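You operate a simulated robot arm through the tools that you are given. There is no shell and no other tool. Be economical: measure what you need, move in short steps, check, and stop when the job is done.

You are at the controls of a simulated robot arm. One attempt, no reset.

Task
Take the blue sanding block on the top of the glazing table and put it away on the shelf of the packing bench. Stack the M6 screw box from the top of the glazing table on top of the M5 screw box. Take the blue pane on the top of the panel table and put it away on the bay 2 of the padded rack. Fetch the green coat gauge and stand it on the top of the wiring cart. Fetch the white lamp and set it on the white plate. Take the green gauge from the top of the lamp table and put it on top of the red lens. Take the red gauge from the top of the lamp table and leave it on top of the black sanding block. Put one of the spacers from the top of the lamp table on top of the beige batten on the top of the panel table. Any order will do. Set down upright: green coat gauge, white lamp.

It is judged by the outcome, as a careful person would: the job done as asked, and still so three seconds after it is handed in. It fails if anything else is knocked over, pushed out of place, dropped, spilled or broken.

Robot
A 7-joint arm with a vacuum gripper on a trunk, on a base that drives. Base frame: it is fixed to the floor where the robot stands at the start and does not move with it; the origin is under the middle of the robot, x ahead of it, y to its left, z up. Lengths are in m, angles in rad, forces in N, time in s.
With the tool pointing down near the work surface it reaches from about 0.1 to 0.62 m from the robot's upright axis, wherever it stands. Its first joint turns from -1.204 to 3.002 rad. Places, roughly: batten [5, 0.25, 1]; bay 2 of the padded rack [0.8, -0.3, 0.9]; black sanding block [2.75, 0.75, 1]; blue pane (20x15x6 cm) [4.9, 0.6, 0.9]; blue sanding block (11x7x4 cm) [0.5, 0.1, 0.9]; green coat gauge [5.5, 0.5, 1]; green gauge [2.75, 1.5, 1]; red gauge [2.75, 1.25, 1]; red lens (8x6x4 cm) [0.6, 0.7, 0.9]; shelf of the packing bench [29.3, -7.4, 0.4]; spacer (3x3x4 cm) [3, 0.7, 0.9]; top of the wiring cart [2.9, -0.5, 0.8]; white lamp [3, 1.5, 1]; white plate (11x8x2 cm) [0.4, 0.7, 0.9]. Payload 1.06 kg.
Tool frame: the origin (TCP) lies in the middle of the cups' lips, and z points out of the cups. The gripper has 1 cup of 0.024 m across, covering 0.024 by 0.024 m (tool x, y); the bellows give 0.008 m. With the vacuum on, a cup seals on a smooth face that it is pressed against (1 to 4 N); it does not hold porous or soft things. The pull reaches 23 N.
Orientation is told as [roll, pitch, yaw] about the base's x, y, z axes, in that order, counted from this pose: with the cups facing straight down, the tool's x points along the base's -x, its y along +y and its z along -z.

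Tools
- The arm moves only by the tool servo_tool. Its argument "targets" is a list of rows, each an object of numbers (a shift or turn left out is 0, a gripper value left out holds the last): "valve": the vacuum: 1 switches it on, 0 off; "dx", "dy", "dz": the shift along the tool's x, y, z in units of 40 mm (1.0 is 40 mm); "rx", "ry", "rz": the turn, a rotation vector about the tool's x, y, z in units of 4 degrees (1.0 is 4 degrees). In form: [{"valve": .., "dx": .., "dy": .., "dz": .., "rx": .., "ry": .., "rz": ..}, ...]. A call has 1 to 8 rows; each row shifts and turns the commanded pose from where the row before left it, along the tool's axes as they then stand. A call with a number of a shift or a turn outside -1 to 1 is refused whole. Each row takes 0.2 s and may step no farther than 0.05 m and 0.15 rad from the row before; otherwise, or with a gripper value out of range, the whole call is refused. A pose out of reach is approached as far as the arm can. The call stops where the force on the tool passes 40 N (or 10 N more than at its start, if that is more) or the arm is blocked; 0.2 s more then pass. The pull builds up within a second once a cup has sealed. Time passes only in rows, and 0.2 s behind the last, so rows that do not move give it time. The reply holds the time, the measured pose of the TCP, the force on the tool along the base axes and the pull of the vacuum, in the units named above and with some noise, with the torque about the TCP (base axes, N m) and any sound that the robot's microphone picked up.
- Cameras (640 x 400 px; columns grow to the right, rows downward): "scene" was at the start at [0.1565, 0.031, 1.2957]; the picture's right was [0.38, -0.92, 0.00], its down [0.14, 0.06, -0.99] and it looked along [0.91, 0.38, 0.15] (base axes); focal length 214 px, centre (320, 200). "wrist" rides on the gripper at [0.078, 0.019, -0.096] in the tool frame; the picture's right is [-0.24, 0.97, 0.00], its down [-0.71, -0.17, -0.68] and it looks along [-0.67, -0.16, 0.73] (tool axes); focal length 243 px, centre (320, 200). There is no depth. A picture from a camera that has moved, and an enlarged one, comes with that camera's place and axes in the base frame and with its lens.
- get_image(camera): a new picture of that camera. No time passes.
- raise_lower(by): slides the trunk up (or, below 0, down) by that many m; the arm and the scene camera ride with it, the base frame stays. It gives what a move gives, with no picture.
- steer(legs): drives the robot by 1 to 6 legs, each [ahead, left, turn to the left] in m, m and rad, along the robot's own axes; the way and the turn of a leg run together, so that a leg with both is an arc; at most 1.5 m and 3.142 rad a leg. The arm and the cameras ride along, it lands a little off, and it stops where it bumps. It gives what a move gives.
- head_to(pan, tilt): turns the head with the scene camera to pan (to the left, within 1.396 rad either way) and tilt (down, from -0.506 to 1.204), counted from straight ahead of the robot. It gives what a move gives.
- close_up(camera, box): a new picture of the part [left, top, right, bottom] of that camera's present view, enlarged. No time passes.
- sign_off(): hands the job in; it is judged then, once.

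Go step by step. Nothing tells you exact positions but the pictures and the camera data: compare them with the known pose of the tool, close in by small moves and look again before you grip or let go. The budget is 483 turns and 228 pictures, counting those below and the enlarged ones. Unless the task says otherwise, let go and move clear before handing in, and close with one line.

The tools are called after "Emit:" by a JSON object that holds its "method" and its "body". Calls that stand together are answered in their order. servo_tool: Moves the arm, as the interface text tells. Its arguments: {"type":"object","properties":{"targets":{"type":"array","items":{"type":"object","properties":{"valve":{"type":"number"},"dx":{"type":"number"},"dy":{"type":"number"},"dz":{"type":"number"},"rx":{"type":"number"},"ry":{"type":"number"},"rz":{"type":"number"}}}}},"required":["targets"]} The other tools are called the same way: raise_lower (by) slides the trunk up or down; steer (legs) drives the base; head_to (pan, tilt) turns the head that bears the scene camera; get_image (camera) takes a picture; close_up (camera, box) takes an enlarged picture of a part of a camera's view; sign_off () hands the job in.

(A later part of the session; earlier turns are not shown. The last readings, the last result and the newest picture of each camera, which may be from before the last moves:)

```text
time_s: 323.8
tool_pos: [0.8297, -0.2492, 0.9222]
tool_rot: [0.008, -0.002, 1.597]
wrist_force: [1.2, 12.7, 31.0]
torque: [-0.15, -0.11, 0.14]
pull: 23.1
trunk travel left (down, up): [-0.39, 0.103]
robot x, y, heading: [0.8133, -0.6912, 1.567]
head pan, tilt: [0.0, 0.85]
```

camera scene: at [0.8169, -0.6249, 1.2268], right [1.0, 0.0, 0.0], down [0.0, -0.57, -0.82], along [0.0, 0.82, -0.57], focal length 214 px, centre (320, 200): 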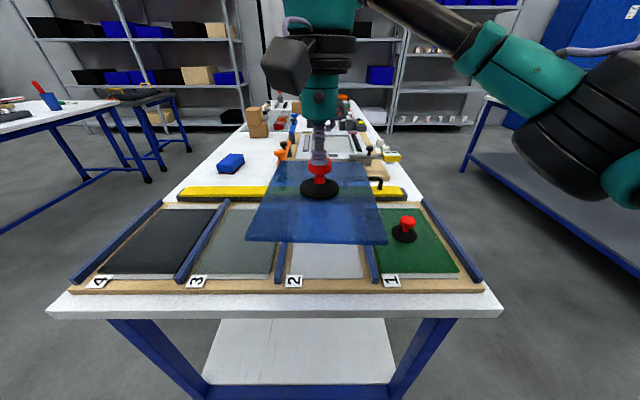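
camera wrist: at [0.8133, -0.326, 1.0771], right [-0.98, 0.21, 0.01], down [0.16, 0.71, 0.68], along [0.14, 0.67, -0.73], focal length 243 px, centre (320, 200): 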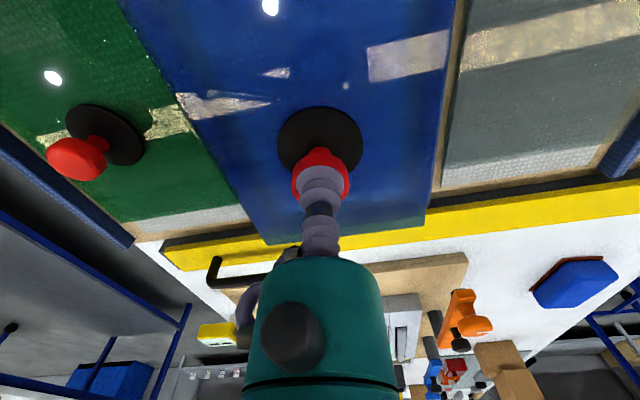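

Firm contact; easing up, then releasing.

Emit:
{"method": "servo_tool", "body": {"targets": [{"dz": -0.1}, {}, {"valve": 0}, {}, {}, {}, {"dz": -0.15}, {"dz": -0.5}]}}

Emit:
{"method": "servo_tool", "body": {"targets": [{"dz": -1}, {"dz": -1}, {"dz": -1}, {"dz": -1, "dx": 0.5}]}}

Emit:
{"method": "close_up", "body": {"camera": "scene", "box": [220, 120, 420, 280]}}

```text
time_s: 325.6
tool_pos: [0.8294, -0.2503, 0.95]
tool_rot: [0.007, 0.005, 1.599]
wrist_force: [-0.1, -0.2, -0.5]
torque: [0.0, 0.03, -0.05]
pull: 0.1
trunk travel left (down, up): [-0.39, 0.103]
robot x, y, heading: [0.8148, -0.6889, 1.569]
head pan, tilt: [0.0, 0.85]
```

```text
time_s: 326.6
tool_pos: [0.8321, -0.2709, 1.1111]
tool_rot: [0.007, 0.002, 1.598]
wrist_force: [0.8, -0.1, -0.1]
torque: [0.03, -0.02, -0.02]
pull: 0.2
trunk travel left (down, up): [-0.39, 0.103]
robot x, y, heading: [0.8159, -0.693, 1.566]
head pan, tilt: [0.0, 0.85]
```

```text
2.50 times, centred on (320, 200) of scene
camera zoom: at [0.8174, -0.5367, 1.2061], right [1.0, -0.01, 0.0], down [0.0, -0.75, -0.66], along [0.0, 0.66, -0.75], focal length 536 px, centre (320, 200)
```

zoom: 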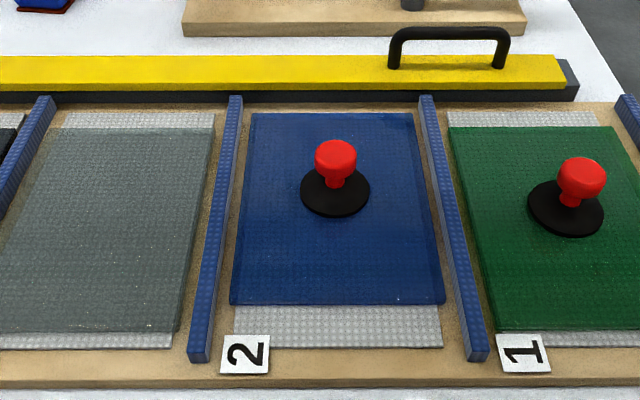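

The pane lies in bay 2. Now for the white lamp: I'll go to the lamp table's left end, where there's floor space, and face it from there.

Emit:
{"method": "steer", "body": {"legs": [[-0.45, 0, 0], [0, -1.02, 0], [1.5, 0, 0], [1.5, 0, 0], [0.5, 0, 0]]}}

Emit:
{"method": "head_to", "body": {"pan": -0.9, "tilt": 0.5}}

Emit:
{"method": "get_image", "body": {"camera": "scene"}}

```text
time_s: 350.8
tool_pos: [1.9108, 2.7859, 1.1103]
tool_rot: [0.008, 0.0, 1.585]
wrist_force: [0.3, 1.4, 0.5]
torque: [-0.01, 0.01, -0.02]
pull: 0.0
trunk travel left (down, up): [-0.39, 0.103]
robot x, y, heading: [1.8896, 2.3651, 1.555]
head pan, tilt: [0.0, 0.85]
```

```text
time_s: 352.0
tool_pos: [1.9128, 2.7868, 1.1096]
tool_rot: [0.008, 0.001, 1.584]
wrist_force: [0.0, 0.5, 0.7]
torque: [0.01, -0.01, 0.0]
pull: 0.1
trunk travel left (down, up): [-0.39, 0.103]
robot x, y, heading: [1.8928, 2.3673, 1.555]
head pan, tilt: [-0.901, 0.499]
```

```text
119 pictures are left
camera scene: at [1.9648, 2.4967, 1.236], right [0.61, -0.79, 0.0], down [-0.38, -0.29, -0.88], along [0.7, 0.53, -0.48], focal length 214 px, centre (320, 200)
```

scene: 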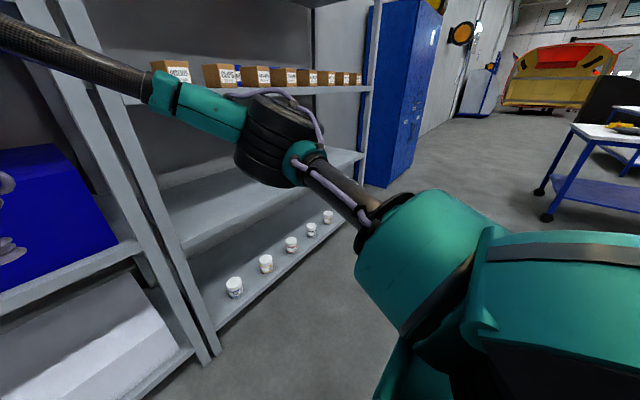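

The shelves are beyond y=3.2, so I have room. I'll go right to x≈2.8, turn round to face the lamp table's end.

Emit:
{"method": "steer", "body": {"legs": [[-0.05, -0.91, 0], [0, 0, -3.12]]}}

Emit:
{"method": "head_to", "body": {"pan": 0.1, "tilt": 0.7}}

Emit:
{"method": "get_image", "body": {"camera": "scene"}}

```text
time_s: 364.2
tool_pos: [2.7596, 1.8743, 1.1108]
tool_rot: [0.006, 0.001, -1.594]
wrist_force: [-0.4, -0.1, -0.4]
torque: [0.02, 0.01, 0.01]
pull: 0.1
trunk travel left (down, up): [-0.39, 0.103]
robot x, y, heading: [2.7958, 2.2922, -1.627]
head pan, tilt: [-0.901, 0.499]
```

```text
time_s: 365.5
tool_pos: [2.7587, 1.8739, 1.1097]
tool_rot: [0.007, 0.003, -1.594]
wrist_force: [-0.5, -0.1, 0.1]
torque: [0.01, 0.03, 0.01]
pull: 0.0
trunk travel left (down, up): [-0.39, 0.103]
robot x, y, heading: [2.797, 2.2948, -1.625]
head pan, tilt: [0.099, 0.7]
```

```text
118 pictures are left
camera scene: at [2.7939, 2.1303, 1.2183], right [-1.0, -0.04, 0.0], down [-0.03, 0.64, -0.77], along [0.03, -0.76, -0.64], focal length 214 px, centre (320, 200)
```

scene: 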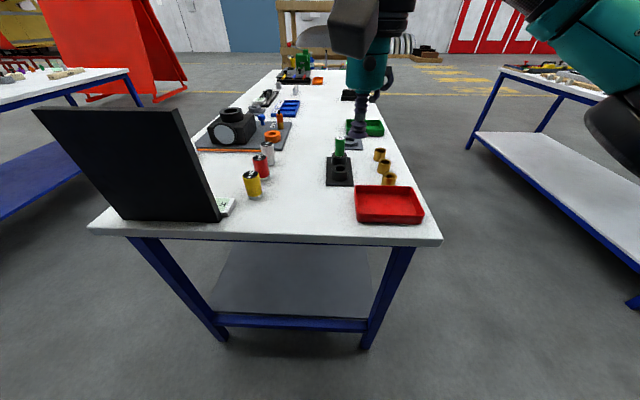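

Good view: the white lamp is at about (2.985, 1.522). I'll move up to the table end.

Emit:
{"method": "steer", "body": {"legs": [[0.26, 0, 0.055]]}}

Emit:
{"method": "get_image", "body": {"camera": "scene"}}

Emit:
{"method": "get_image", "body": {"camera": "wrist"}}

```text
time_s: 367.3
tool_pos: [2.7743, 1.6118, 1.1107]
tool_rot: [0.008, 0.003, -1.539]
wrist_force: [0.7, 0.1, 0.6]
torque: [-0.01, 0.03, 0.01]
pull: 0.1
trunk travel left (down, up): [-0.39, 0.103]
robot x, y, heading: [2.7848, 2.0337, -1.573]
head pan, tilt: [0.099, 0.7]
```

```text
117 pictures are left
camera scene: at [2.7957, 1.8692, 1.2182], right [-1.0, -0.1, 0.0], down [-0.06, 0.64, -0.76], along [0.08, -0.76, -0.64], focal length 214 px, centre (320, 200)
```

scene: 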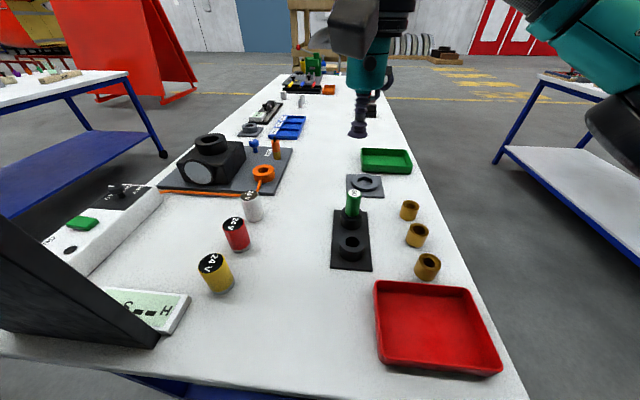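

```text
116 pictures are left
camera wrist: at [2.7909, 1.6918, 1.2056], right [0.98, -0.2, 0.01], down [-0.15, -0.72, 0.68], along [-0.13, -0.67, -0.73], focal length 243 px, centre (320, 200)
```

wrist: 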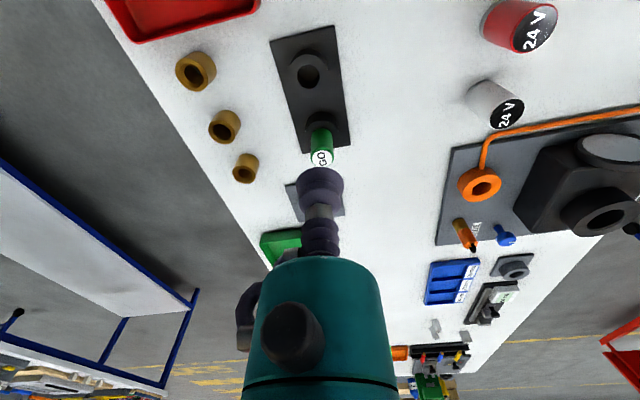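

The white lamp's top is at about (2.989, 1.527, 0.925). Moving over it.

Emit:
{"method": "servo_tool", "body": {"targets": [{"dy": 1, "dz": 0.4}, {"dy": 1, "dz": 0.4, "dx": -0.3}, {"dy": 1, "dz": 0.4, "dx": -0.5}, {"dy": 1, "dz": 0.3, "dx": -0.5}, {"dy": 0.8, "dx": -0.5, "dz": 0.6}, {"dy": 0.5, "dx": -0.5, "dz": 0.5}, {"dz": 0.6}, {}]}}

Emit:
{"method": "close_up", "body": {"camera": "wrist", "box": [220, 40, 420, 240]}}

Emit:
{"method": "get_image", "body": {"camera": "scene"}}

```text
time_s: 369.1
tool_pos: [2.9589, 1.5459, 0.9861]
tool_rot: [0.008, 0.001, -1.537]
wrist_force: [0.2, -1.0, 0.1]
torque: [0.01, 0.02, 0.0]
pull: 0.0
out of reach, approached as far as the arm can: row 5, 6
trunk travel left (down, up): [-0.39, 0.103]
robot x, y, heading: [2.7882, 2.0355, -1.573]
head pan, tilt: [0.099, 0.7]
```

```text
2.00 times, centred on (320, 140) of wrist
camera zoom: at [2.9749, 1.6255, 1.0815], right [0.98, -0.2, 0.01], down [-0.15, -0.71, 0.68], along [-0.13, -0.67, -0.73], focal length 485 px, centre (320, 320)
```

zoom: 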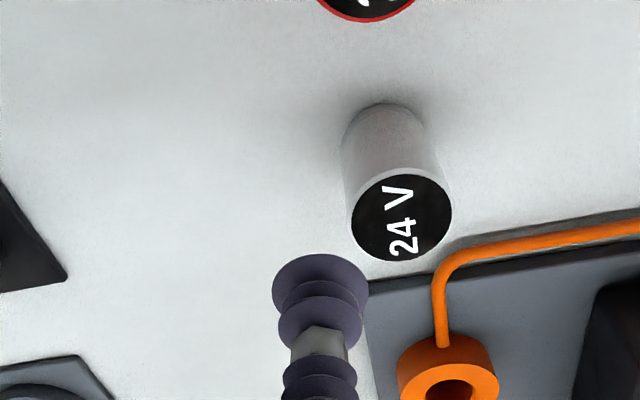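

```text
114 pictures are left
camera scene: at [2.7956, 1.8697, 1.2183], right [-1.0, -0.1, 0.0], down [-0.06, 0.64, -0.76], along [0.08, -0.76, -0.64], focal length 214 px, centre (320, 200)
```

scene: 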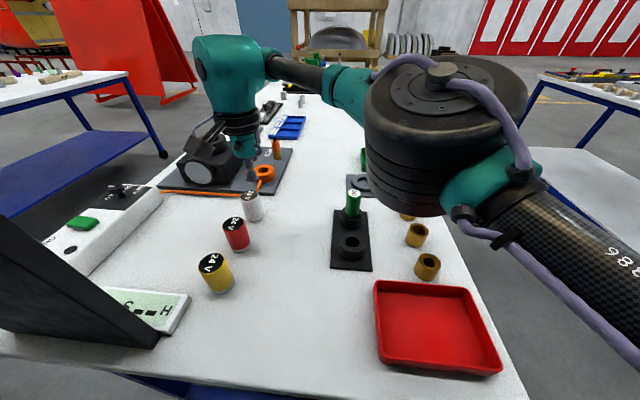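

The reach is just short. I'll draw the tool back slightly and nudge the base closer.

Emit:
{"method": "servo_tool", "body": {"targets": [{"dy": -0.7, "dx": 0.5, "dz": -0.3}, {"dy": -0.5, "dx": 0.3}]}}

Emit:
{"method": "steer", "body": {"legs": [[0.03, 0.05, 0]]}}

```text
time_s: 369.7
tool_pos: [2.9092, 1.5762, 0.997]
tool_rot: [0.009, 0.001, -1.539]
wrist_force: [0.0, -0.2, -0.2]
torque: [-0.02, -0.04, 0.0]
pull: 0.1
trunk travel left (down, up): [-0.39, 0.103]
robot x, y, heading: [2.7869, 2.0338, -1.572]
head pan, tilt: [0.099, 0.7]
```

```text
time_s: 370.7
tool_pos: [2.959, 1.5469, 0.9958]
tool_rot: [0.007, 0.002, -1.538]
wrist_force: [-0.6, -0.3, 0.0]
torque: [0.02, 0.0, 0.0]
pull: 0.1
trunk travel left (down, up): [-0.39, 0.103]
robot x, y, heading: [2.8352, 2.004, -1.57]
head pan, tilt: [0.099, 0.7]
```

Emit:
{"method": "servo_tool", "body": {"targets": [{"dx": -0.53, "dy": 0.68}, {"dz": 0.6}, {"dz": 0.4}, {}]}}

Emit:
{"method": "close_up", "body": {"camera": "wrist", "box": [220, 40, 420, 240]}}

```text
time_s: 371.7
tool_pos: [2.9852, 1.5284, 0.9587]
tool_rot: [0.008, 0.001, -1.538]
wrist_force: [-0.5, -1.2, 1.3]
torque: [0.04, 0.03, 0.02]
pull: 0.0
trunk travel left (down, up): [-0.39, 0.103]
robot x, y, heading: [2.8373, 2.0048, -1.565]
head pan, tilt: [0.099, 0.7]
```

```text
2.00 times, centred on (320, 140) of wrist
camera zoom: at [3.0013, 1.6081, 1.053], right [0.98, -0.2, 0.01], down [-0.15, -0.72, 0.68], along [-0.13, -0.67, -0.73], focal length 485 px, centre (320, 320)
```

zoom: 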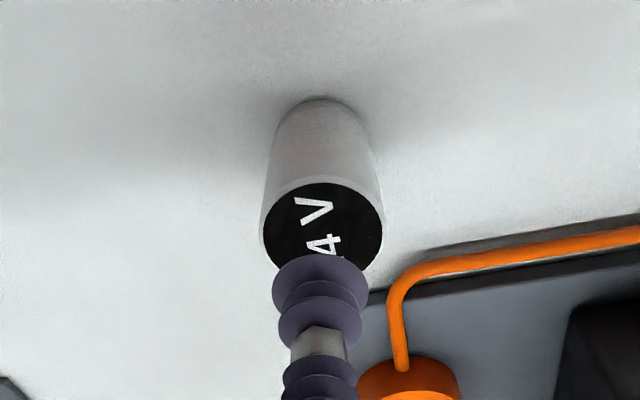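

Centred over the lamp. Pressing on with vacuum.

Emit:
{"method": "servo_tool", "body": {"targets": [{"dz": 0.5, "valve": 1}, {"dz": 0.25}, {"dz": 0.1}, {"dz": 0.07}, {"dz": 0.05}, {}, {}]}}

```text
time_s: 373.3
tool_pos: [2.9867, 1.5284, 0.9197]
tool_rot: [0.008, 0.0, -1.538]
wrist_force: [0.7, 1.8, 17.7]
torque: [-0.02, 0.05, -0.05]
pull: 22.6
trunk travel left (down, up): [-0.39, 0.103]
robot x, y, heading: [2.8382, 2.0026, -1.57]
head pan, tilt: [0.099, 0.7]
```

Sealed. I'll lift the lamp, draw it in, and take it around the left end of the glazing table to its front.

Emit:
{"method": "servo_tool", "body": {"targets": [{"dz": -0.3}, {"dz": -0.8}, {"dz": -1}, {"dz": -0.8}, {"dy": -0.8, "dx": 0.3, "dz": -0.3}, {"dy": -0.8, "dx": 0.6, "dz": -0.3}, {"dy": -0.8, "dx": 0.6, "dz": -0.3}, {"dy": -0.8, "dx": 0.6, "dz": -0.3}]}}

Emit:
{"method": "steer", "body": {"legs": [[-0.2, 0, 0], [0, -1.5, 0], [0, -1.5, 0], [0, 0, 1.57]]}}

Emit:
{"method": "head_to", "body": {"pan": 0.0, "tilt": 0.6}}

Emit:
{"method": "get_image", "body": {"camera": "scene"}}

```text
time_s: 375.1
tool_pos: [2.8534, 1.607, 1.0828]
tool_rot: [0.008, 0.002, -1.539]
wrist_force: [0.2, -0.5, -1.8]
torque: [-0.02, 0.0, 0.01]
pull: 22.7
trunk travel left (down, up): [-0.39, 0.103]
robot x, y, heading: [2.8337, 2.0064, -1.569]
head pan, tilt: [0.099, 0.7]
```

```text
time_s: 394.6
tool_pos: [0.2217, 2.2739, 1.0824]
tool_rot: [0.006, 0.003, -0.05]
wrist_force: [-0.3, -1.4, -0.9]
torque: [-0.01, 0.03, 0.04]
pull: 22.6
trunk travel left (down, up): [-0.39, 0.103]
robot x, y, heading: [-0.1753, 2.2842, -0.085]
head pan, tilt: [0.099, 0.7]
```

```text
time_s: 395.2
tool_pos: [0.2226, 2.2732, 1.0816]
tool_rot: [0.005, 0.002, -0.052]
wrist_force: [-0.4, -0.1, -1.4]
torque: [-0.02, 0.03, 0.03]
pull: 23.1
trunk travel left (down, up): [-0.39, 0.103]
robot x, y, heading: [-0.1761, 2.2888, -0.085]
head pan, tilt: [0.0, 0.6]
```

```text
112 pictures are left
camera scene: at [-0.0097, 2.2727, 1.2269], right [-0.08, -1.0, 0.0], down [-0.56, 0.05, -0.82], along [0.82, -0.07, -0.57], focal length 214 px, centre (320, 200)
```

scene: 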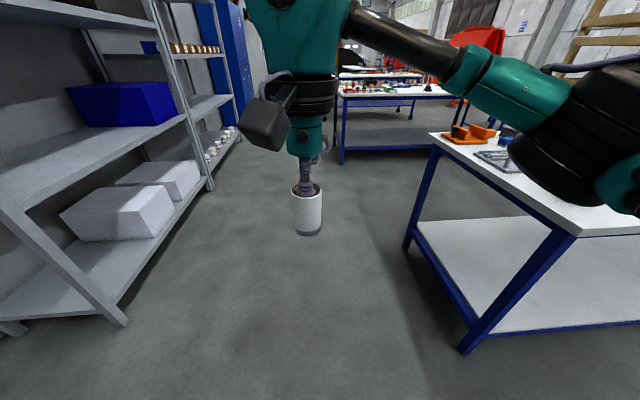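

I'm at the left of the glazing table. I'll straighten and strafe right to in front of the white plate.

Emit:
{"method": "steer", "body": {"legs": [[0, 0, 0.085], [0, -1.2, 0], [0, -0.38, 0], [0.25, 0, 0]]}}

Emit:
{"method": "head_to", "body": {"pan": 0.0, "tilt": 0.8}}

Emit:
{"method": "get_image", "body": {"camera": "scene"}}

Emit:
{"method": "get_image", "body": {"camera": "wrist"}}

```text
time_s: 405.4
tool_pos: [0.4624, 0.6901, 1.0822]
tool_rot: [0.006, 0.0, 0.017]
wrist_force: [-0.4, 0.5, -0.3]
torque: [-0.04, 0.01, -0.01]
pull: 22.5
trunk travel left (down, up): [-0.39, 0.103]
robot x, y, heading: [0.0617, 0.6761, -0.018]
head pan, tilt: [0.0, 0.6]
```

```text
time_s: 406.1
tool_pos: [0.4617, 0.6902, 1.0832]
tool_rot: [0.008, 0.003, 0.014]
wrist_force: [0.0, 0.0, -0.8]
torque: [-0.02, 0.01, 0.0]
pull: 22.8
trunk travel left (down, up): [-0.39, 0.103]
robot x, y, heading: [0.0639, 0.6731, -0.012]
head pan, tilt: [0.0, 0.799]
```

```text
111 pictures are left
camera scene: at [0.2215, 0.674, 1.2101], right [-0.02, -1.0, 0.0], down [-0.72, 0.01, -0.7], along [0.7, -0.01, -0.72], focal length 214 px, centre (320, 200)
```

scene: 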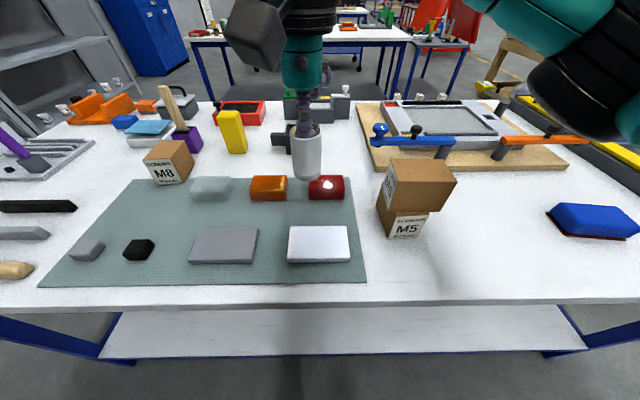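

```text
110 pictures are left
camera wrist: at [0.3833, 0.708, 1.178], right [0.22, 0.98, 0.01], down [0.71, -0.16, 0.68], along [0.67, -0.14, -0.73], focal length 243 px, centre (320, 200)
```

wrist: 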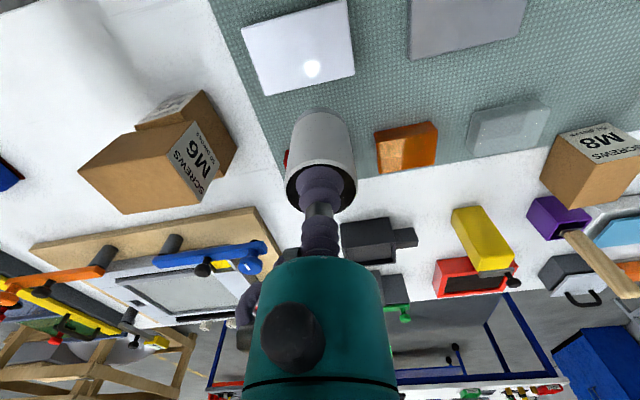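

The M6 label is now visible on the stacked box, confirming it. The white plate's centre is at about (0.436, 0.676); I'll move the lamp over it and lower.

Emit:
{"method": "servo_tool", "body": {"targets": [{"dx": 0.64, "dy": -0.35}, {"dz": 1}, {"dz": 1}, {"dz": 0.8}, {}]}}

Emit:
{"method": "get_image", "body": {"camera": "scene"}}

Emit:
{"method": "get_image", "body": {"camera": "wrist"}}

```text
time_s: 407.3
tool_pos: [0.4373, 0.6793, 0.9691]
tool_rot: [0.006, 0.001, 0.016]
wrist_force: [-0.7, 0.1, -2.1]
torque: [-0.01, 0.02, -0.02]
pull: 22.9
trunk travel left (down, up): [-0.39, 0.103]
robot x, y, heading: [0.0596, 0.6799, -0.016]
head pan, tilt: [0.0, 0.799]
```

```text
109 pictures are left
camera scene: at [0.2215, 0.674, 1.21], right [-0.02, -1.0, 0.0], down [-0.72, 0.01, -0.7], along [0.7, -0.01, -0.72], focal length 214 px, centre (320, 200)
```

scene: 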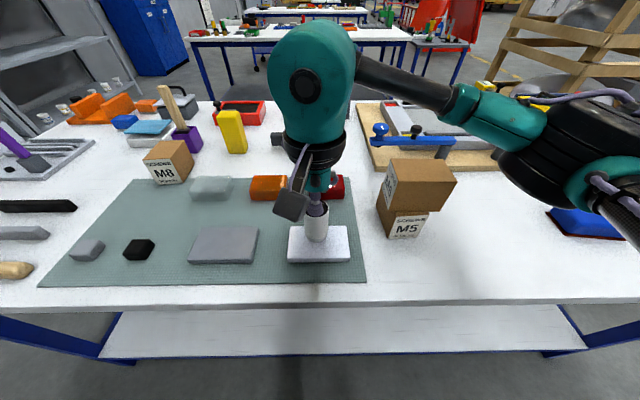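

```text
108 pictures are left
camera wrist: at [0.3583, 0.6968, 1.064], right [0.22, 0.98, 0.01], down [0.71, -0.16, 0.68], along [0.67, -0.14, -0.73], focal length 243 px, centre (320, 200)
```

wrist: 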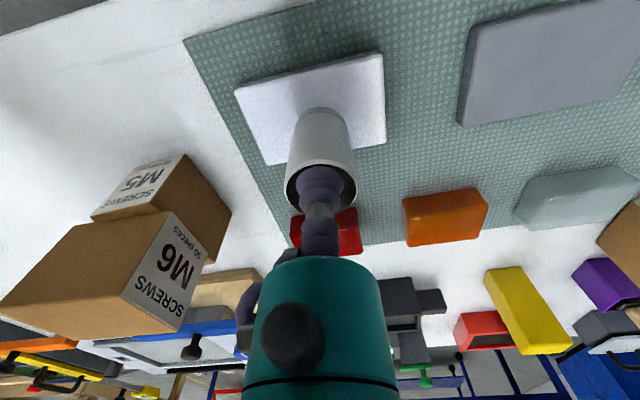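

Emit:
{"method": "servo_tool", "body": {"targets": [{"dz": 0.35}, {"dz": 0.15}, {"dz": 0.1}, {"dz": 0.07}, {"dz": 0.05}, {}]}}

```text
time_s: 408.7
tool_pos: [0.4347, 0.678, 0.9424]
tool_rot: [0.009, 0.0, 0.016]
wrist_force: [-0.1, 5.8, 16.8]
torque: [0.0, -0.13, 0.08]
pull: 22.5
trunk travel left (down, up): [-0.39, 0.103]
robot x, y, heading: [0.0643, 0.6812, -0.012]
head pan, tilt: [0.0, 0.799]
```

Contact on the plate. Easing off, releasing, lifting.

Emit:
{"method": "servo_tool", "body": {"targets": [{"dz": -0.06}, {"valve": 0}, {}, {}, {}, {"dz": -0.2}, {"dz": -0.8}, {"dz": -1}]}}

Emit:
{"method": "servo_tool", "body": {"targets": [{"dz": -1}, {"dz": -1}, {"dz": -0.5}]}}

Emit:
{"method": "get_image", "body": {"camera": "scene"}}

```text
time_s: 410.5
tool_pos: [0.4355, 0.6764, 1.0238]
tool_rot: [0.007, 0.002, 0.015]
wrist_force: [1.1, -0.2, 0.2]
torque: [0.0, 0.0, -0.03]
pull: 0.1
trunk travel left (down, up): [-0.39, 0.103]
robot x, y, heading: [0.0653, 0.678, -0.016]
head pan, tilt: [0.0, 0.799]
```

```text
time_s: 411.3
tool_pos: [0.4357, 0.6742, 1.122]
tool_rot: [0.007, 0.002, 0.017]
wrist_force: [-0.5, -0.1, -0.3]
torque: [-0.01, 0.0, 0.02]
pull: 0.1
trunk travel left (down, up): [-0.39, 0.103]
robot x, y, heading: [0.0594, 0.6744, -0.02]
head pan, tilt: [0.0, 0.799]
```

```text
107 pictures are left
camera scene: at [0.2214, 0.674, 1.21], right [-0.02, -1.0, 0.0], down [-0.72, 0.01, -0.7], along [0.7, -0.01, -0.72], focal length 214 px, centre (320, 200)
```

scene: 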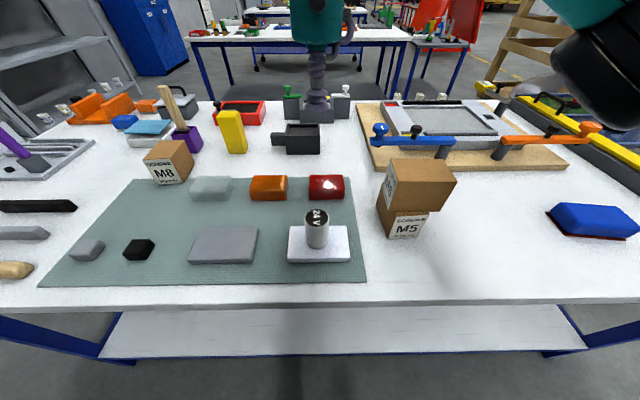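

The lamp stands on the white plate. Now back around the left side to fetch the green gauge from the lamp table.

Emit:
{"method": "steer", "body": {"legs": [[-0.2, 0, 0.018], [0, 1.5, 0], [1.5, 0, 0], [0.5, 0, 0], [0, -0.8, 0], [0.48, 0, 0]]}}

Emit:
{"method": "get_image", "body": {"camera": "scene"}}

Emit:
{"method": "get_image", "body": {"camera": "wrist"}}

```text
time_s: 435.9
tool_pos: [2.7314, 1.2675, 1.1217]
tool_rot: [0.006, 0.002, -0.005]
wrist_force: [0.3, 1.0, 0.4]
torque: [-0.02, 0.04, -0.02]
pull: 0.1
trunk travel left (down, up): [-0.39, 0.103]
robot x, y, heading: [2.3563, 1.276, -0.035]
head pan, tilt: [0.0, 0.799]
```

```text
106 pictures are left
camera scene: at [2.5168, 1.2707, 1.21], right [-0.04, -1.0, 0.0], down [-0.72, 0.03, -0.7], along [0.7, -0.02, -0.72], focal length 214 px, centre (320, 200)
```

scene: 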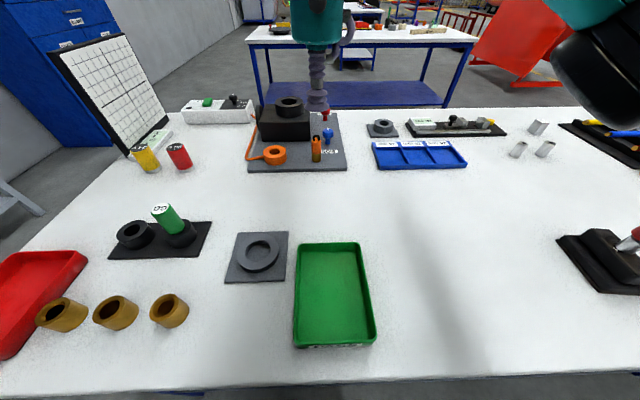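

```text
105 pictures are left
camera wrist: at [2.6537, 1.2872, 1.2182], right [0.24, 0.97, 0.01], down [0.71, -0.18, 0.68], along [0.66, -0.16, -0.73], focal length 243 px, centre (320, 200)
```

wrist: 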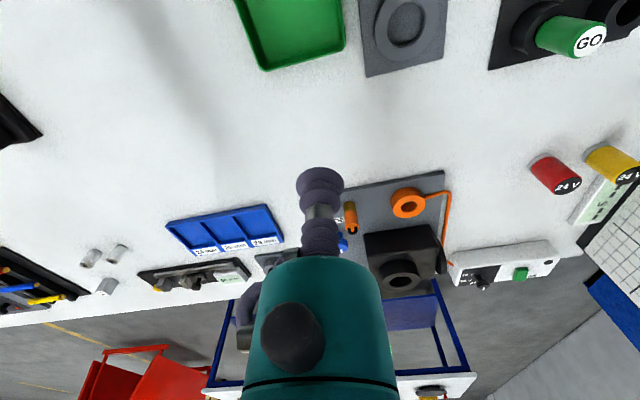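

The green gauge's top is at about (2.761, 1.525, 0.945). I'll shift the base left and come over it.

Emit:
{"method": "steer", "body": {"legs": [[-0.02, 0.2, 0.03]]}}

Emit:
{"method": "get_image", "body": {"camera": "wrist"}}

```text
time_s: 437.5
tool_pos: [2.7151, 1.4751, 1.1233]
tool_rot: [0.006, 0.003, 0.026]
wrist_force: [-0.6, 0.9, -0.2]
torque: [0.0, -0.03, 0.02]
pull: 0.0
trunk travel left (down, up): [-0.39, 0.103]
robot x, y, heading: [2.3409, 1.4734, -0.008]
head pan, tilt: [0.0, 0.799]
```

```text
104 pictures are left
camera wrist: at [2.6376, 1.4933, 1.2184], right [0.21, 0.98, 0.01], down [0.71, -0.16, 0.68], along [0.67, -0.14, -0.73], focal length 243 px, centre (320, 200)
```

wrist: 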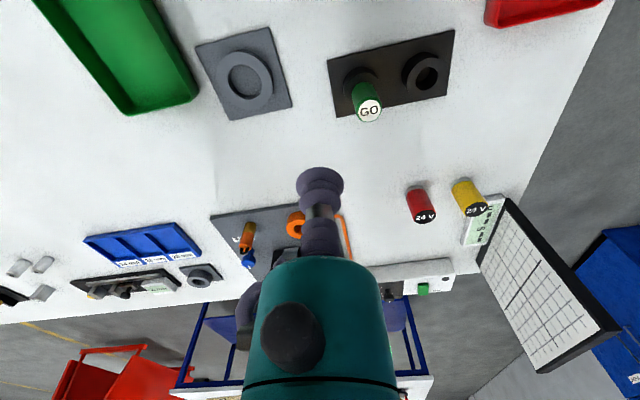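

Emit:
{"method": "servo_tool", "body": {"targets": [{"dx": -0.6, "dy": 0.6}, {"dx": -0.63, "dy": 0.64, "dz": 0.5}, {"dz": 1}, {"dz": 1}, {"dz": 0.9}, {}]}}

Emit:
{"method": "close_up", "body": {"camera": "wrist", "box": [220, 40, 420, 240]}}

```text
time_s: 438.9
tool_pos: [2.7637, 1.5268, 0.9863]
tool_rot: [0.008, 0.002, 0.025]
wrist_force: [0.4, 0.0, 1.3]
torque: [-0.01, 0.02, 0.0]
pull: 0.0
trunk travel left (down, up): [-0.39, 0.103]
robot x, y, heading: [2.342, 1.4744, -0.006]
head pan, tilt: [0.0, 0.799]
```

```text
2.00 times, centred on (320, 140) of wrist
camera zoom: at [2.6855, 1.5443, 1.082], right [0.21, 0.98, 0.01], down [0.71, -0.16, 0.68], along [0.67, -0.14, -0.73], focal length 485 px, centre (320, 320)
```

zoom: 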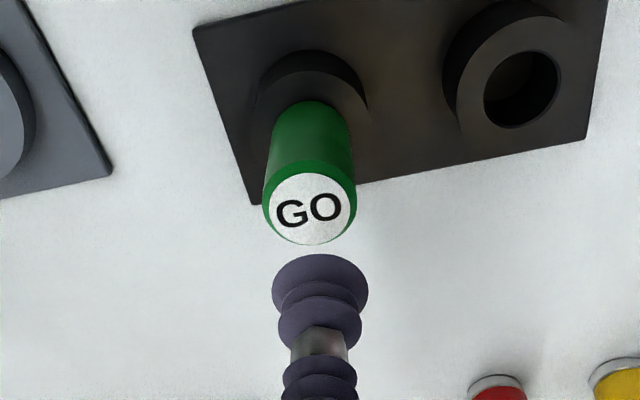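

Nearly centred; small correction and lower.

Emit:
{"method": "servo_tool", "body": {"targets": [{"dx": 0.05, "dy": -0.08, "dz": 0.4}, {"dz": 0.3}, {}]}}

Emit:
{"method": "close_up", "body": {"camera": "wrist", "box": [240, 80, 400, 240]}}

Emit:
{"method": "close_up", "body": {"camera": "scene", "box": [240, 130, 400, 260]}}

```text
time_s: 439.7
tool_pos: [2.7613, 1.5235, 0.9599]
tool_rot: [0.008, 0.002, 0.026]
wrist_force: [-0.7, 0.7, 0.6]
torque: [-0.03, 0.0, -0.04]
pull: 0.1
trunk travel left (down, up): [-0.39, 0.103]
robot x, y, heading: [2.3442, 1.4748, -0.008]
head pan, tilt: [0.0, 0.799]
```

```text
2.50 times, centred on (320, 160) of wrist
camera zoom: at [2.6836, 1.5416, 1.0544], right [0.21, 0.98, 0.01], down [0.71, -0.16, 0.68], along [0.67, -0.14, -0.73], focal length 606 px, centre (320, 300)
```

zoom: 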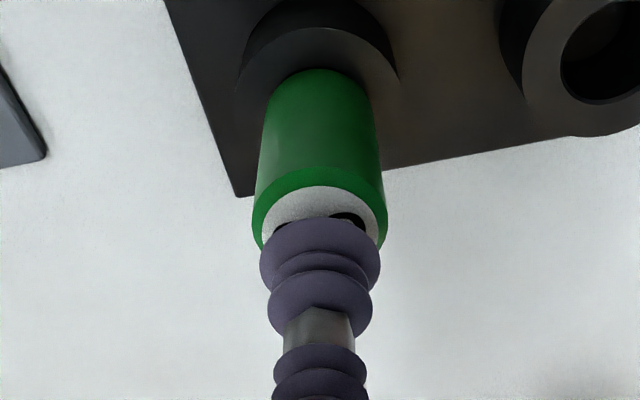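

```text
3.08 times, centred on (320, 195) of scene
camera zoom: at [2.5012, 1.4724, 1.21], right [-0.01, -1.0, 0.0], down [-0.72, 0.0, -0.7], along [0.7, 0.0, -0.72], focal length 660 px, centre (320, 215)
```

zoom: 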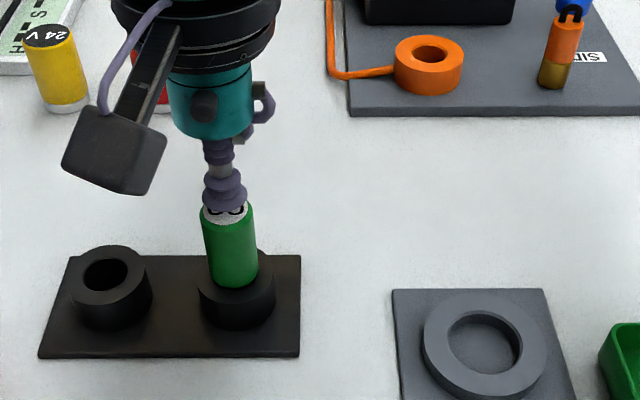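

Aligned. Pressing with vacuum.

Emit:
{"method": "servo_tool", "body": {"targets": [{"dz": 0.2, "dx": -0.03, "valve": 1}, {"dz": 0.1}, {"dz": 0.06}, {"dz": 0.06}, {"dz": 0.04}, {}, {}]}}

```text
time_s: 441.3
tool_pos: [2.7627, 1.5239, 0.9412]
tool_rot: [0.008, 0.0, 0.025]
wrist_force: [0.2, 1.2, 21.8]
torque: [0.0, -0.02, -0.01]
pull: 22.9
trunk travel left (down, up): [-0.39, 0.103]
robot x, y, heading: [2.3422, 1.472, -0.007]
head pan, tilt: [0.0, 0.799]
```

Sealed. Lifting straight out of the socket.

Emit:
{"method": "servo_tool", "body": {"targets": [{"dz": -0.2}, {"dz": -0.5}, {"dz": -0.8}, {"dz": -0.8}, {"dz": -0.8}, {"dz": -0.4, "dx": 0.5}]}}

Emit:
{"method": "get_image", "body": {"camera": "scene"}}

Emit:
{"method": "get_image", "body": {"camera": "wrist"}}

```text
time_s: 442.7
tool_pos: [2.7425, 1.5254, 1.0802]
tool_rot: [0.007, 0.001, 0.026]
wrist_force: [-0.6, -0.1, -0.5]
torque: [0.04, 0.0, 0.01]
pull: 22.9
trunk travel left (down, up): [-0.39, 0.103]
robot x, y, heading: [2.34, 1.4755, -0.005]
head pan, tilt: [0.0, 0.799]
```

```text
100 pictures are left
camera scene: at [2.501, 1.4724, 1.21], right [-0.01, -1.0, 0.0], down [-0.72, 0.0, -0.7], along [0.7, 0.0, -0.72], focal length 214 px, centre (320, 200)
```

scene: 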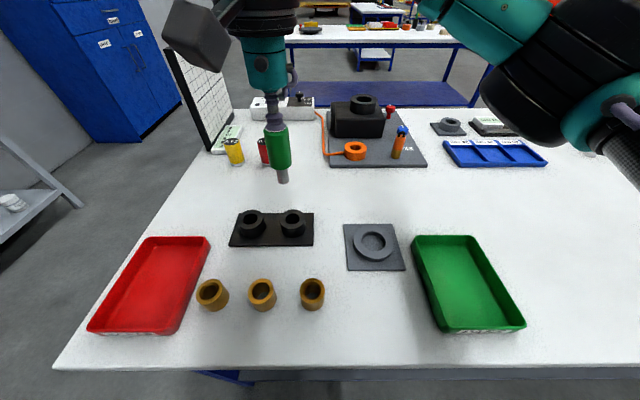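

```text
99 pictures are left
camera wrist: at [2.6651, 1.5425, 1.1767], right [0.21, 0.98, 0.01], down [0.71, -0.16, 0.68], along [0.67, -0.14, -0.73], focal length 243 px, centre (320, 200)
```

wrist: 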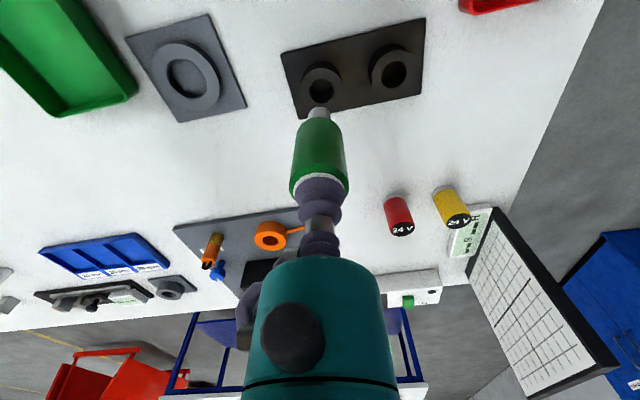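

The gauge is free. I'll carry it back around the left end to the front of the glazing table.

Emit:
{"method": "steer", "body": {"legs": [[-0.48, 0, 0.006], [0, 0.78, 0], [-1.5, 0, 0], [-0.5, 0, 0], [0, -0.8, 0]]}}

```text
time_s: 462.9
tool_pos: [0.2416, 1.5211, 1.0816]
tool_rot: [0.008, 0.001, 0.034]
wrist_force: [0.8, 0.5, -0.8]
torque: [0.01, 0.01, 0.02]
pull: 22.7
trunk travel left (down, up): [-0.39, 0.103]
robot x, y, heading: [-0.1574, 1.4644, 0.008]
head pan, tilt: [0.0, 0.799]
```

Emit:
{"method": "steer", "body": {"legs": [[0, -0.81, 0], [0.24, 0, 0]]}}

Emit:
{"method": "get_image", "body": {"camera": "scene"}}

Emit:
{"method": "get_image", "body": {"camera": "wrist"}}

```text
time_s: 468.6
tool_pos: [0.4813, 0.7176, 1.0802]
tool_rot: [0.006, 0.001, 0.035]
wrist_force: [-0.6, 0.0, 0.3]
torque: [-0.01, 0.02, 0.03]
pull: 23.3
trunk travel left (down, up): [-0.39, 0.103]
robot x, y, heading: [0.0792, 0.6634, -0.001]
head pan, tilt: [0.0, 0.799]
```

```text
98 pictures are left
camera scene: at [0.239, 0.6631, 1.2099], right [0.0, -1.0, 0.0], down [-0.72, 0.0, -0.7], along [0.7, 0.0, -0.72], focal length 214 px, centre (320, 200)
```

scene: 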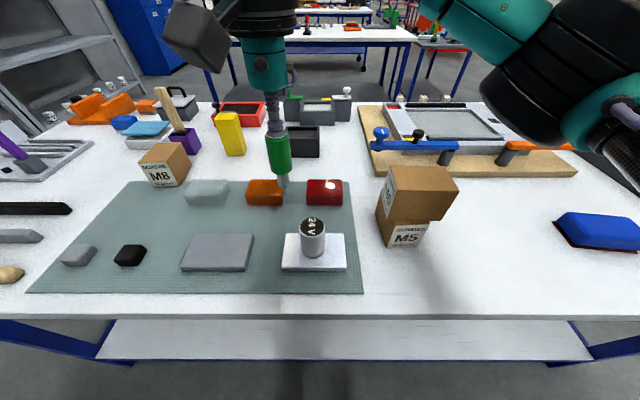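

```text
97 pictures are left
camera wrist: at [0.4024, 0.7346, 1.1761], right [0.2, 0.98, 0.01], down [0.72, -0.15, 0.68], along [0.67, -0.13, -0.73], focal length 243 px, centre (320, 200)
```

wrist: 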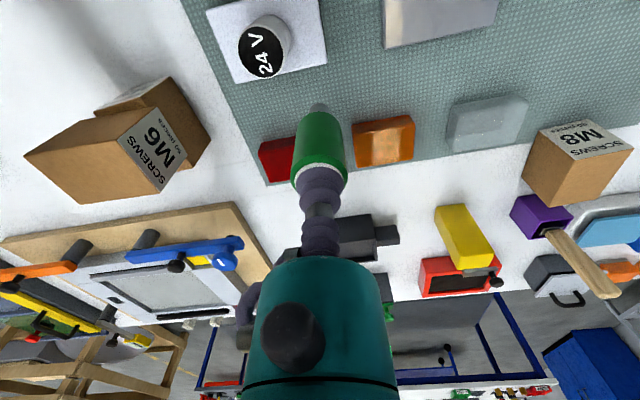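

Emit:
{"method": "close_up", "body": {"camera": "scene", "box": [260, 140, 400, 240]}}

```text
4.00 times, centred on (330, 190) of scene
camera zoom: at [0.239, 0.6631, 1.2099], right [0.0, -1.0, 0.0], down [-0.72, 0.0, -0.7], along [0.7, 0.0, -0.72], focal length 858 px, centre (280, 240)
```

zoom: 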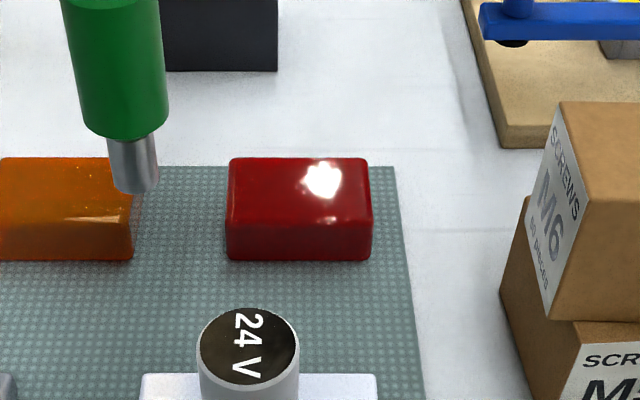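

The red lens top is centred near (0.58, 0.653). Moving the gauge over it.

Emit:
{"method": "servo_tool", "body": {"targets": [{"dx": -0.8, "dy": -0.55}, {"dx": -0.8, "dy": -0.55}, {"dx": -0.82, "dy": -0.6}, {}]}}

Emit:
{"method": "close_up", "body": {"camera": "scene", "box": [260, 110, 400, 220]}}

Emit:
{"method": "close_up", "body": {"camera": "wrist", "box": [220, 0, 420, 200]}}

```text
time_s: 469.6
tool_pos: [0.5798, 0.6509, 1.0782]
tool_rot: [0.007, 0.002, 0.035]
wrist_force: [-1.1, 1.3, -0.3]
torque: [0.02, -0.01, -0.02]
pull: 23.2
trunk travel left (down, up): [-0.39, 0.103]
robot x, y, heading: [0.082, 0.662, 0.005]
head pan, tilt: [0.0, 0.799]
```

```text
3.64 times, centred on (330, 165) of scene
camera zoom: at [0.2383, 0.6631, 1.21], right [0.0, -1.0, 0.0], down [-0.72, 0.0, -0.7], along [0.7, 0.0, -0.72], focal length 780 px, centre (284, 327)
```

zoom: 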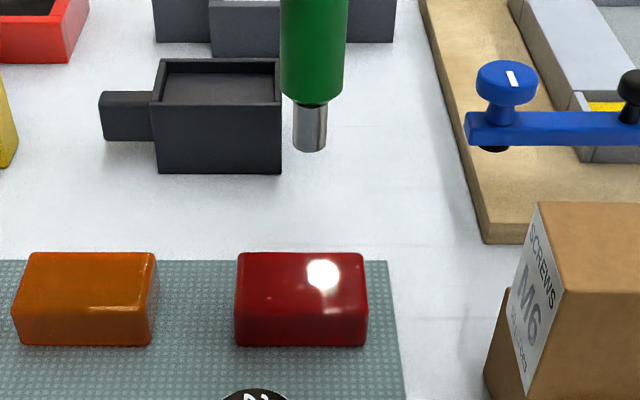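

```text
2.00 times, centred on (320, 100) of wrist
camera zoom: at [0.5013, 0.6684, 1.1739], right [0.2, 0.98, 0.01], down [0.71, -0.15, 0.68], along [0.67, -0.13, -0.73], focal length 485 px, centre (320, 400)
```

zoom: 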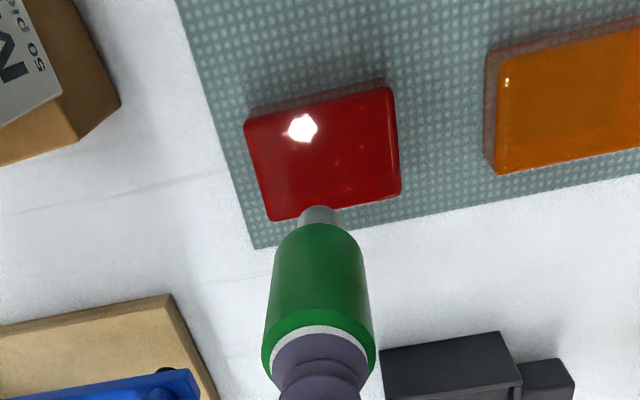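

The point below the gauge is right at the lens centre. Lowering.

Emit:
{"method": "servo_tool", "body": {"targets": [{"dz": 0.8, "dy": 0.05}, {"dz": 0.8}, {"dz": 0.4}, {}]}}

Emit:
{"method": "close_up", "body": {"camera": "scene", "box": [260, 110, 400, 220]}}

Emit:
{"method": "close_up", "body": {"camera": "wrist", "box": [220, 0, 420, 200]}}

```text
time_s: 470.6
tool_pos: [0.5783, 0.6558, 0.9977]
tool_rot: [0.009, 0.002, 0.035]
wrist_force: [0.2, -0.1, -2.3]
torque: [0.01, -0.01, 0.04]
pull: 23.1
trunk travel left (down, up): [-0.39, 0.103]
robot x, y, heading: [0.0775, 0.6608, 0.002]
head pan, tilt: [0.0, 0.799]
```

```text
3.64 times, centred on (330, 165) of scene
camera zoom: at [0.2384, 0.6631, 1.21], right [0.0, -1.0, 0.0], down [-0.72, 0.0, -0.7], along [0.7, 0.0, -0.72], focal length 780 px, centre (284, 327)
```

zoom: 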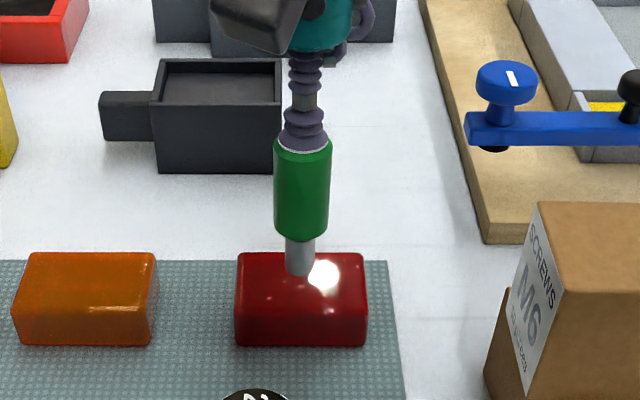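

```text
2.00 times, centred on (320, 100) of wrist
camera zoom: at [0.4997, 0.6721, 1.0936], right [0.2, 0.98, 0.01], down [0.72, -0.15, 0.68], along [0.67, -0.13, -0.73], focal length 485 px, centre (320, 400)
```

zoom: 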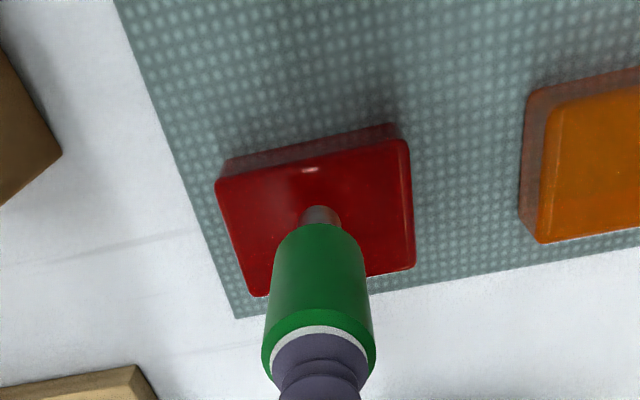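

Emit:
{"method": "servo_tool", "body": {"targets": [{"dz": 0.2}, {"dz": 0.1}, {"dz": 0.07}, {}]}}

```text
time_s: 471.6
tool_pos: [0.5792, 0.6544, 0.9824]
tool_rot: [0.006, 0.001, 0.034]
wrist_force: [0.7, 0.6, -1.0]
torque: [0.01, -0.02, 0.04]
pull: 22.8
trunk travel left (down, up): [-0.39, 0.103]
robot x, y, heading: [0.0837, 0.6639, 0.001]
head pan, tilt: [0.0, 0.799]
```

Emit:
{"method": "servo_tool", "body": {"targets": [{"dz": 0.06}, {"dz": 0.06}, {}]}}

```text
time_s: 472.4
tool_pos: [0.5785, 0.6554, 0.9807]
tool_rot: [0.008, 0.002, 0.036]
wrist_force: [-0.1, -0.2, 2.9]
torque: [0.02, -0.01, 0.01]
pull: 23.0
trunk travel left (down, up): [-0.39, 0.103]
robot x, y, heading: [0.0793, 0.6627, 0.005]
head pan, tilt: [0.0, 0.799]
```

Light contact. A hair more, then look before releasing.

Emit:
{"method": "servo_tool", "body": {"targets": [{"dz": 0.03}, {}]}}

Emit:
{"method": "close_up", "body": {"camera": "scene", "box": [260, 110, 400, 220]}}

```text
time_s: 473.0
tool_pos: [0.5795, 0.6539, 0.9802]
tool_rot: [0.007, 0.002, 0.036]
wrist_force: [0.3, 0.0, 8.0]
torque: [0.01, -0.01, 0.0]
pull: 23.0
trunk travel left (down, up): [-0.39, 0.103]
robot x, y, heading: [0.0832, 0.6641, 0.003]
head pan, tilt: [0.0, 0.799]
```

```text
3.64 times, centred on (330, 165) of scene
camera zoom: at [0.2378, 0.6631, 1.2102], right [0.0, -1.0, 0.0], down [-0.72, 0.0, -0.7], along [0.7, 0.0, -0.72], focal length 780 px, centre (284, 327)
```

zoom: 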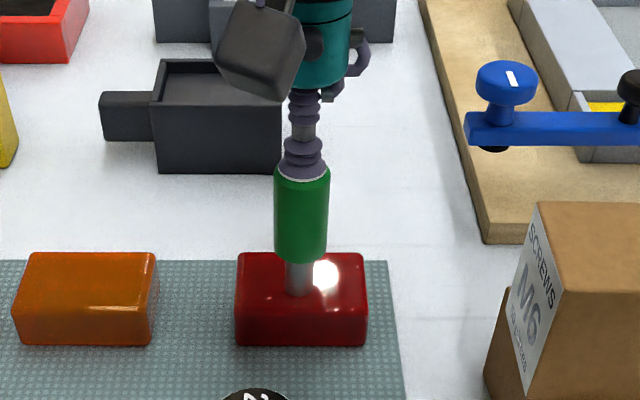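

Standing on the lens centre. Releasing gently and lifting straight up.

Emit:
{"method": "servo_tool", "body": {"targets": [{"valve": 0}, {}, {}, {}, {}, {"dz": -0.1}, {"dz": -0.2}, {"dz": -0.6}]}}

Emit:
{"method": "servo_tool", "body": {"targets": [{"dz": -1}, {"dz": -1}, {"dz": -0.5, "dx": 0.8}, {"dx": 0.8}]}}

Emit:
{"method": "get_image", "body": {"camera": "scene"}}

```text
time_s: 474.8
tool_pos: [0.5785, 0.6559, 1.0142]
tool_rot: [0.007, 0.003, 0.034]
wrist_force: [-0.4, -0.1, -0.2]
torque: [-0.03, 0.02, -0.02]
pull: 0.1
trunk travel left (down, up): [-0.39, 0.103]
robot x, y, heading: [0.0777, 0.6632, 0.0]
head pan, tilt: [0.0, 0.799]
```

```text
time_s: 475.8
tool_pos: [0.5141, 0.6511, 1.1173]
tool_rot: [0.008, 0.004, 0.035]
wrist_force: [-0.9, 0.3, -0.3]
torque: [0.0, -0.01, -0.02]
pull: 0.0
trunk travel left (down, up): [-0.39, 0.103]
robot x, y, heading: [0.0782, 0.6639, 0.001]
head pan, tilt: [0.0, 0.799]
```

```text
90 pictures are left
camera scene: at [0.2382, 0.663, 1.21], right [0.0, -1.0, 0.0], down [-0.72, 0.0, -0.7], along [0.7, 0.0, -0.72], focal length 214 px, centre (320, 200)
```

scene: 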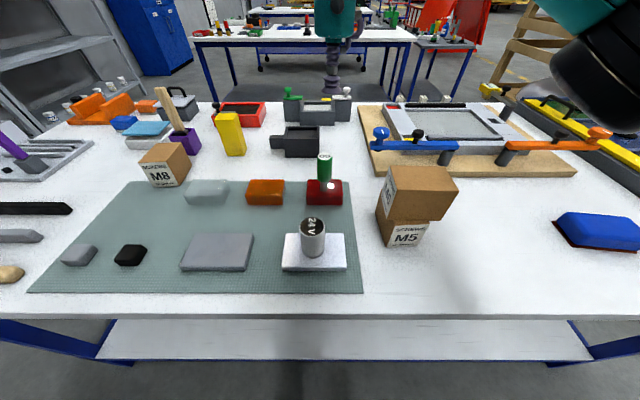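

The green gauge stands on the red lens. Last task: the blue sanding block. I'll strafe right to it.

Emit:
{"method": "steer", "body": {"legs": [[-0.06, 0, 0], [0, -0.53, 0]]}}

Emit:
{"method": "get_image", "body": {"camera": "scene"}}

Emit:
{"method": "get_image", "body": {"camera": "wrist"}}

```text
time_s: 479.4
tool_pos: [0.4557, 0.1098, 1.1175]
tool_rot: [0.007, 0.003, 0.029]
wrist_force: [-0.5, -0.1, -0.5]
torque: [0.0, -0.02, 0.01]
pull: 0.1
trunk travel left (down, up): [-0.39, 0.103]
robot x, y, heading: [0.0237, 0.1266, -0.005]
head pan, tilt: [0.0, 0.799]
```

```text
89 pictures are left
camera scene: at [0.1792, 0.1228, 1.21], right [0.0, -1.0, 0.0], down [-0.72, 0.0, -0.7], along [0.7, 0.0, -0.72], focal length 214 px, centre (320, 200)
```

scene: 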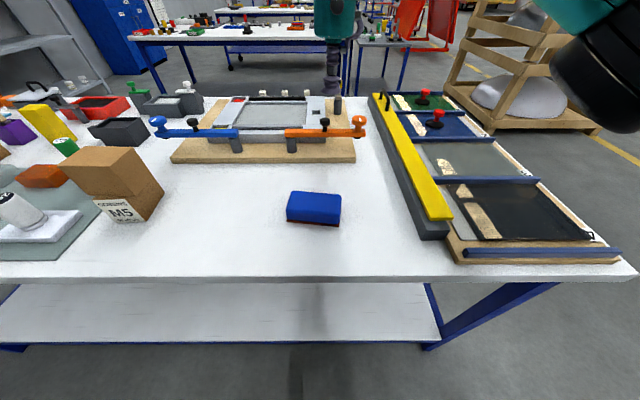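

```text
88 pictures are left
camera wrist: at [0.3773, 0.1268, 1.2124], right [0.21, 0.98, 0.01], down [0.71, -0.16, 0.68], along [0.67, -0.14, -0.73], focal length 243 px, centre (320, 200)
```

wrist: 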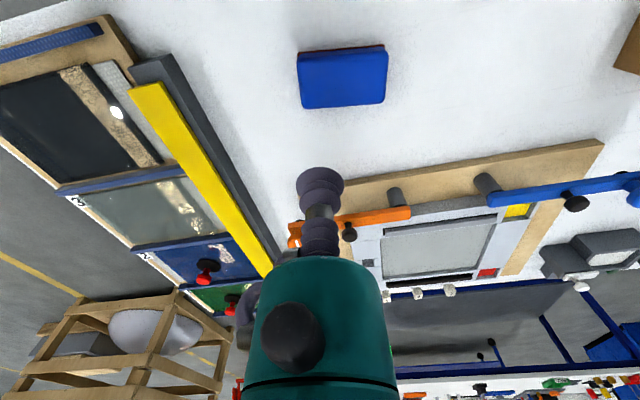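

The block's top centre is near (0.47, 0.134, 0.90). Moving above it.

Emit:
{"method": "servo_tool", "body": {"targets": [{"dx": -0.39, "dy": 0.59}, {"dz": 1}, {"dz": 1}, {"dz": 1}, {"dz": 1}, {"dz": 0.5}, {}]}}

Emit:
{"method": "close_up", "body": {"camera": "wrist", "box": [200, 20, 440, 240]}}

Emit:
{"method": "close_up", "body": {"camera": "scene", "box": [250, 140, 380, 240]}}

```text
time_s: 481.0
tool_pos: [0.471, 0.136, 0.9363]
tool_rot: [0.008, 0.003, 0.03]
wrist_force: [-0.2, 0.9, 0.0]
torque: [0.02, 0.02, 0.0]
pull: 0.0
trunk travel left (down, up): [-0.39, 0.103]
robot x, y, heading: [0.0202, 0.1268, -0.001]
head pan, tilt: [0.0, 0.799]
```

```text
1.82 times, centred on (320, 130) of wrist
camera zoom: at [0.3926, 0.1533, 1.0316], right [0.21, 0.98, 0.01], down [0.71, -0.16, 0.68], along [0.67, -0.14, -0.73], focal length 441 px, centre (320, 327)
```

zoom: 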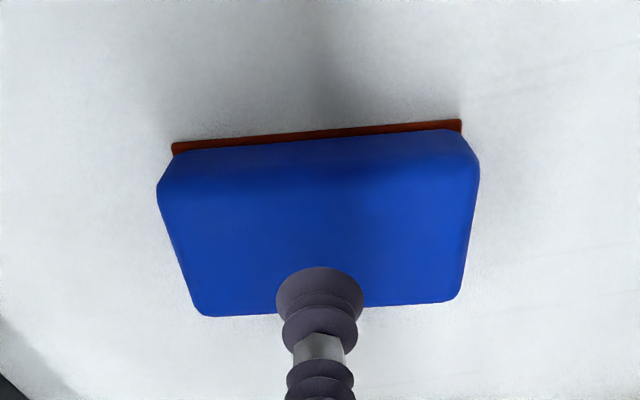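

```text
4.00 times, centred on (315, 190) of scene
camera zoom: at [0.1791, 0.1231, 1.2101], right [0.0, -1.0, 0.0], down [-0.72, 0.0, -0.7], along [0.7, 0.0, -0.72], focal length 858 px, centre (340, 240)
```

zoom: 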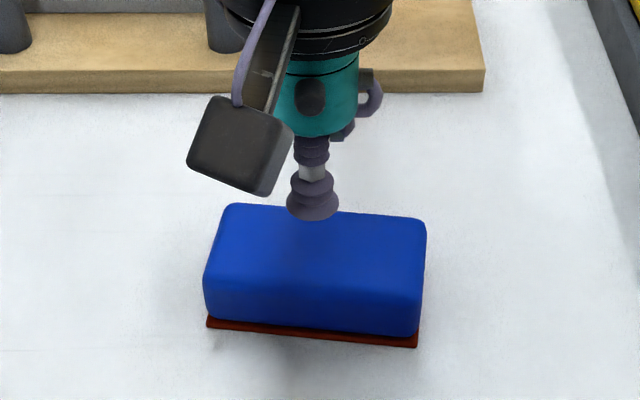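

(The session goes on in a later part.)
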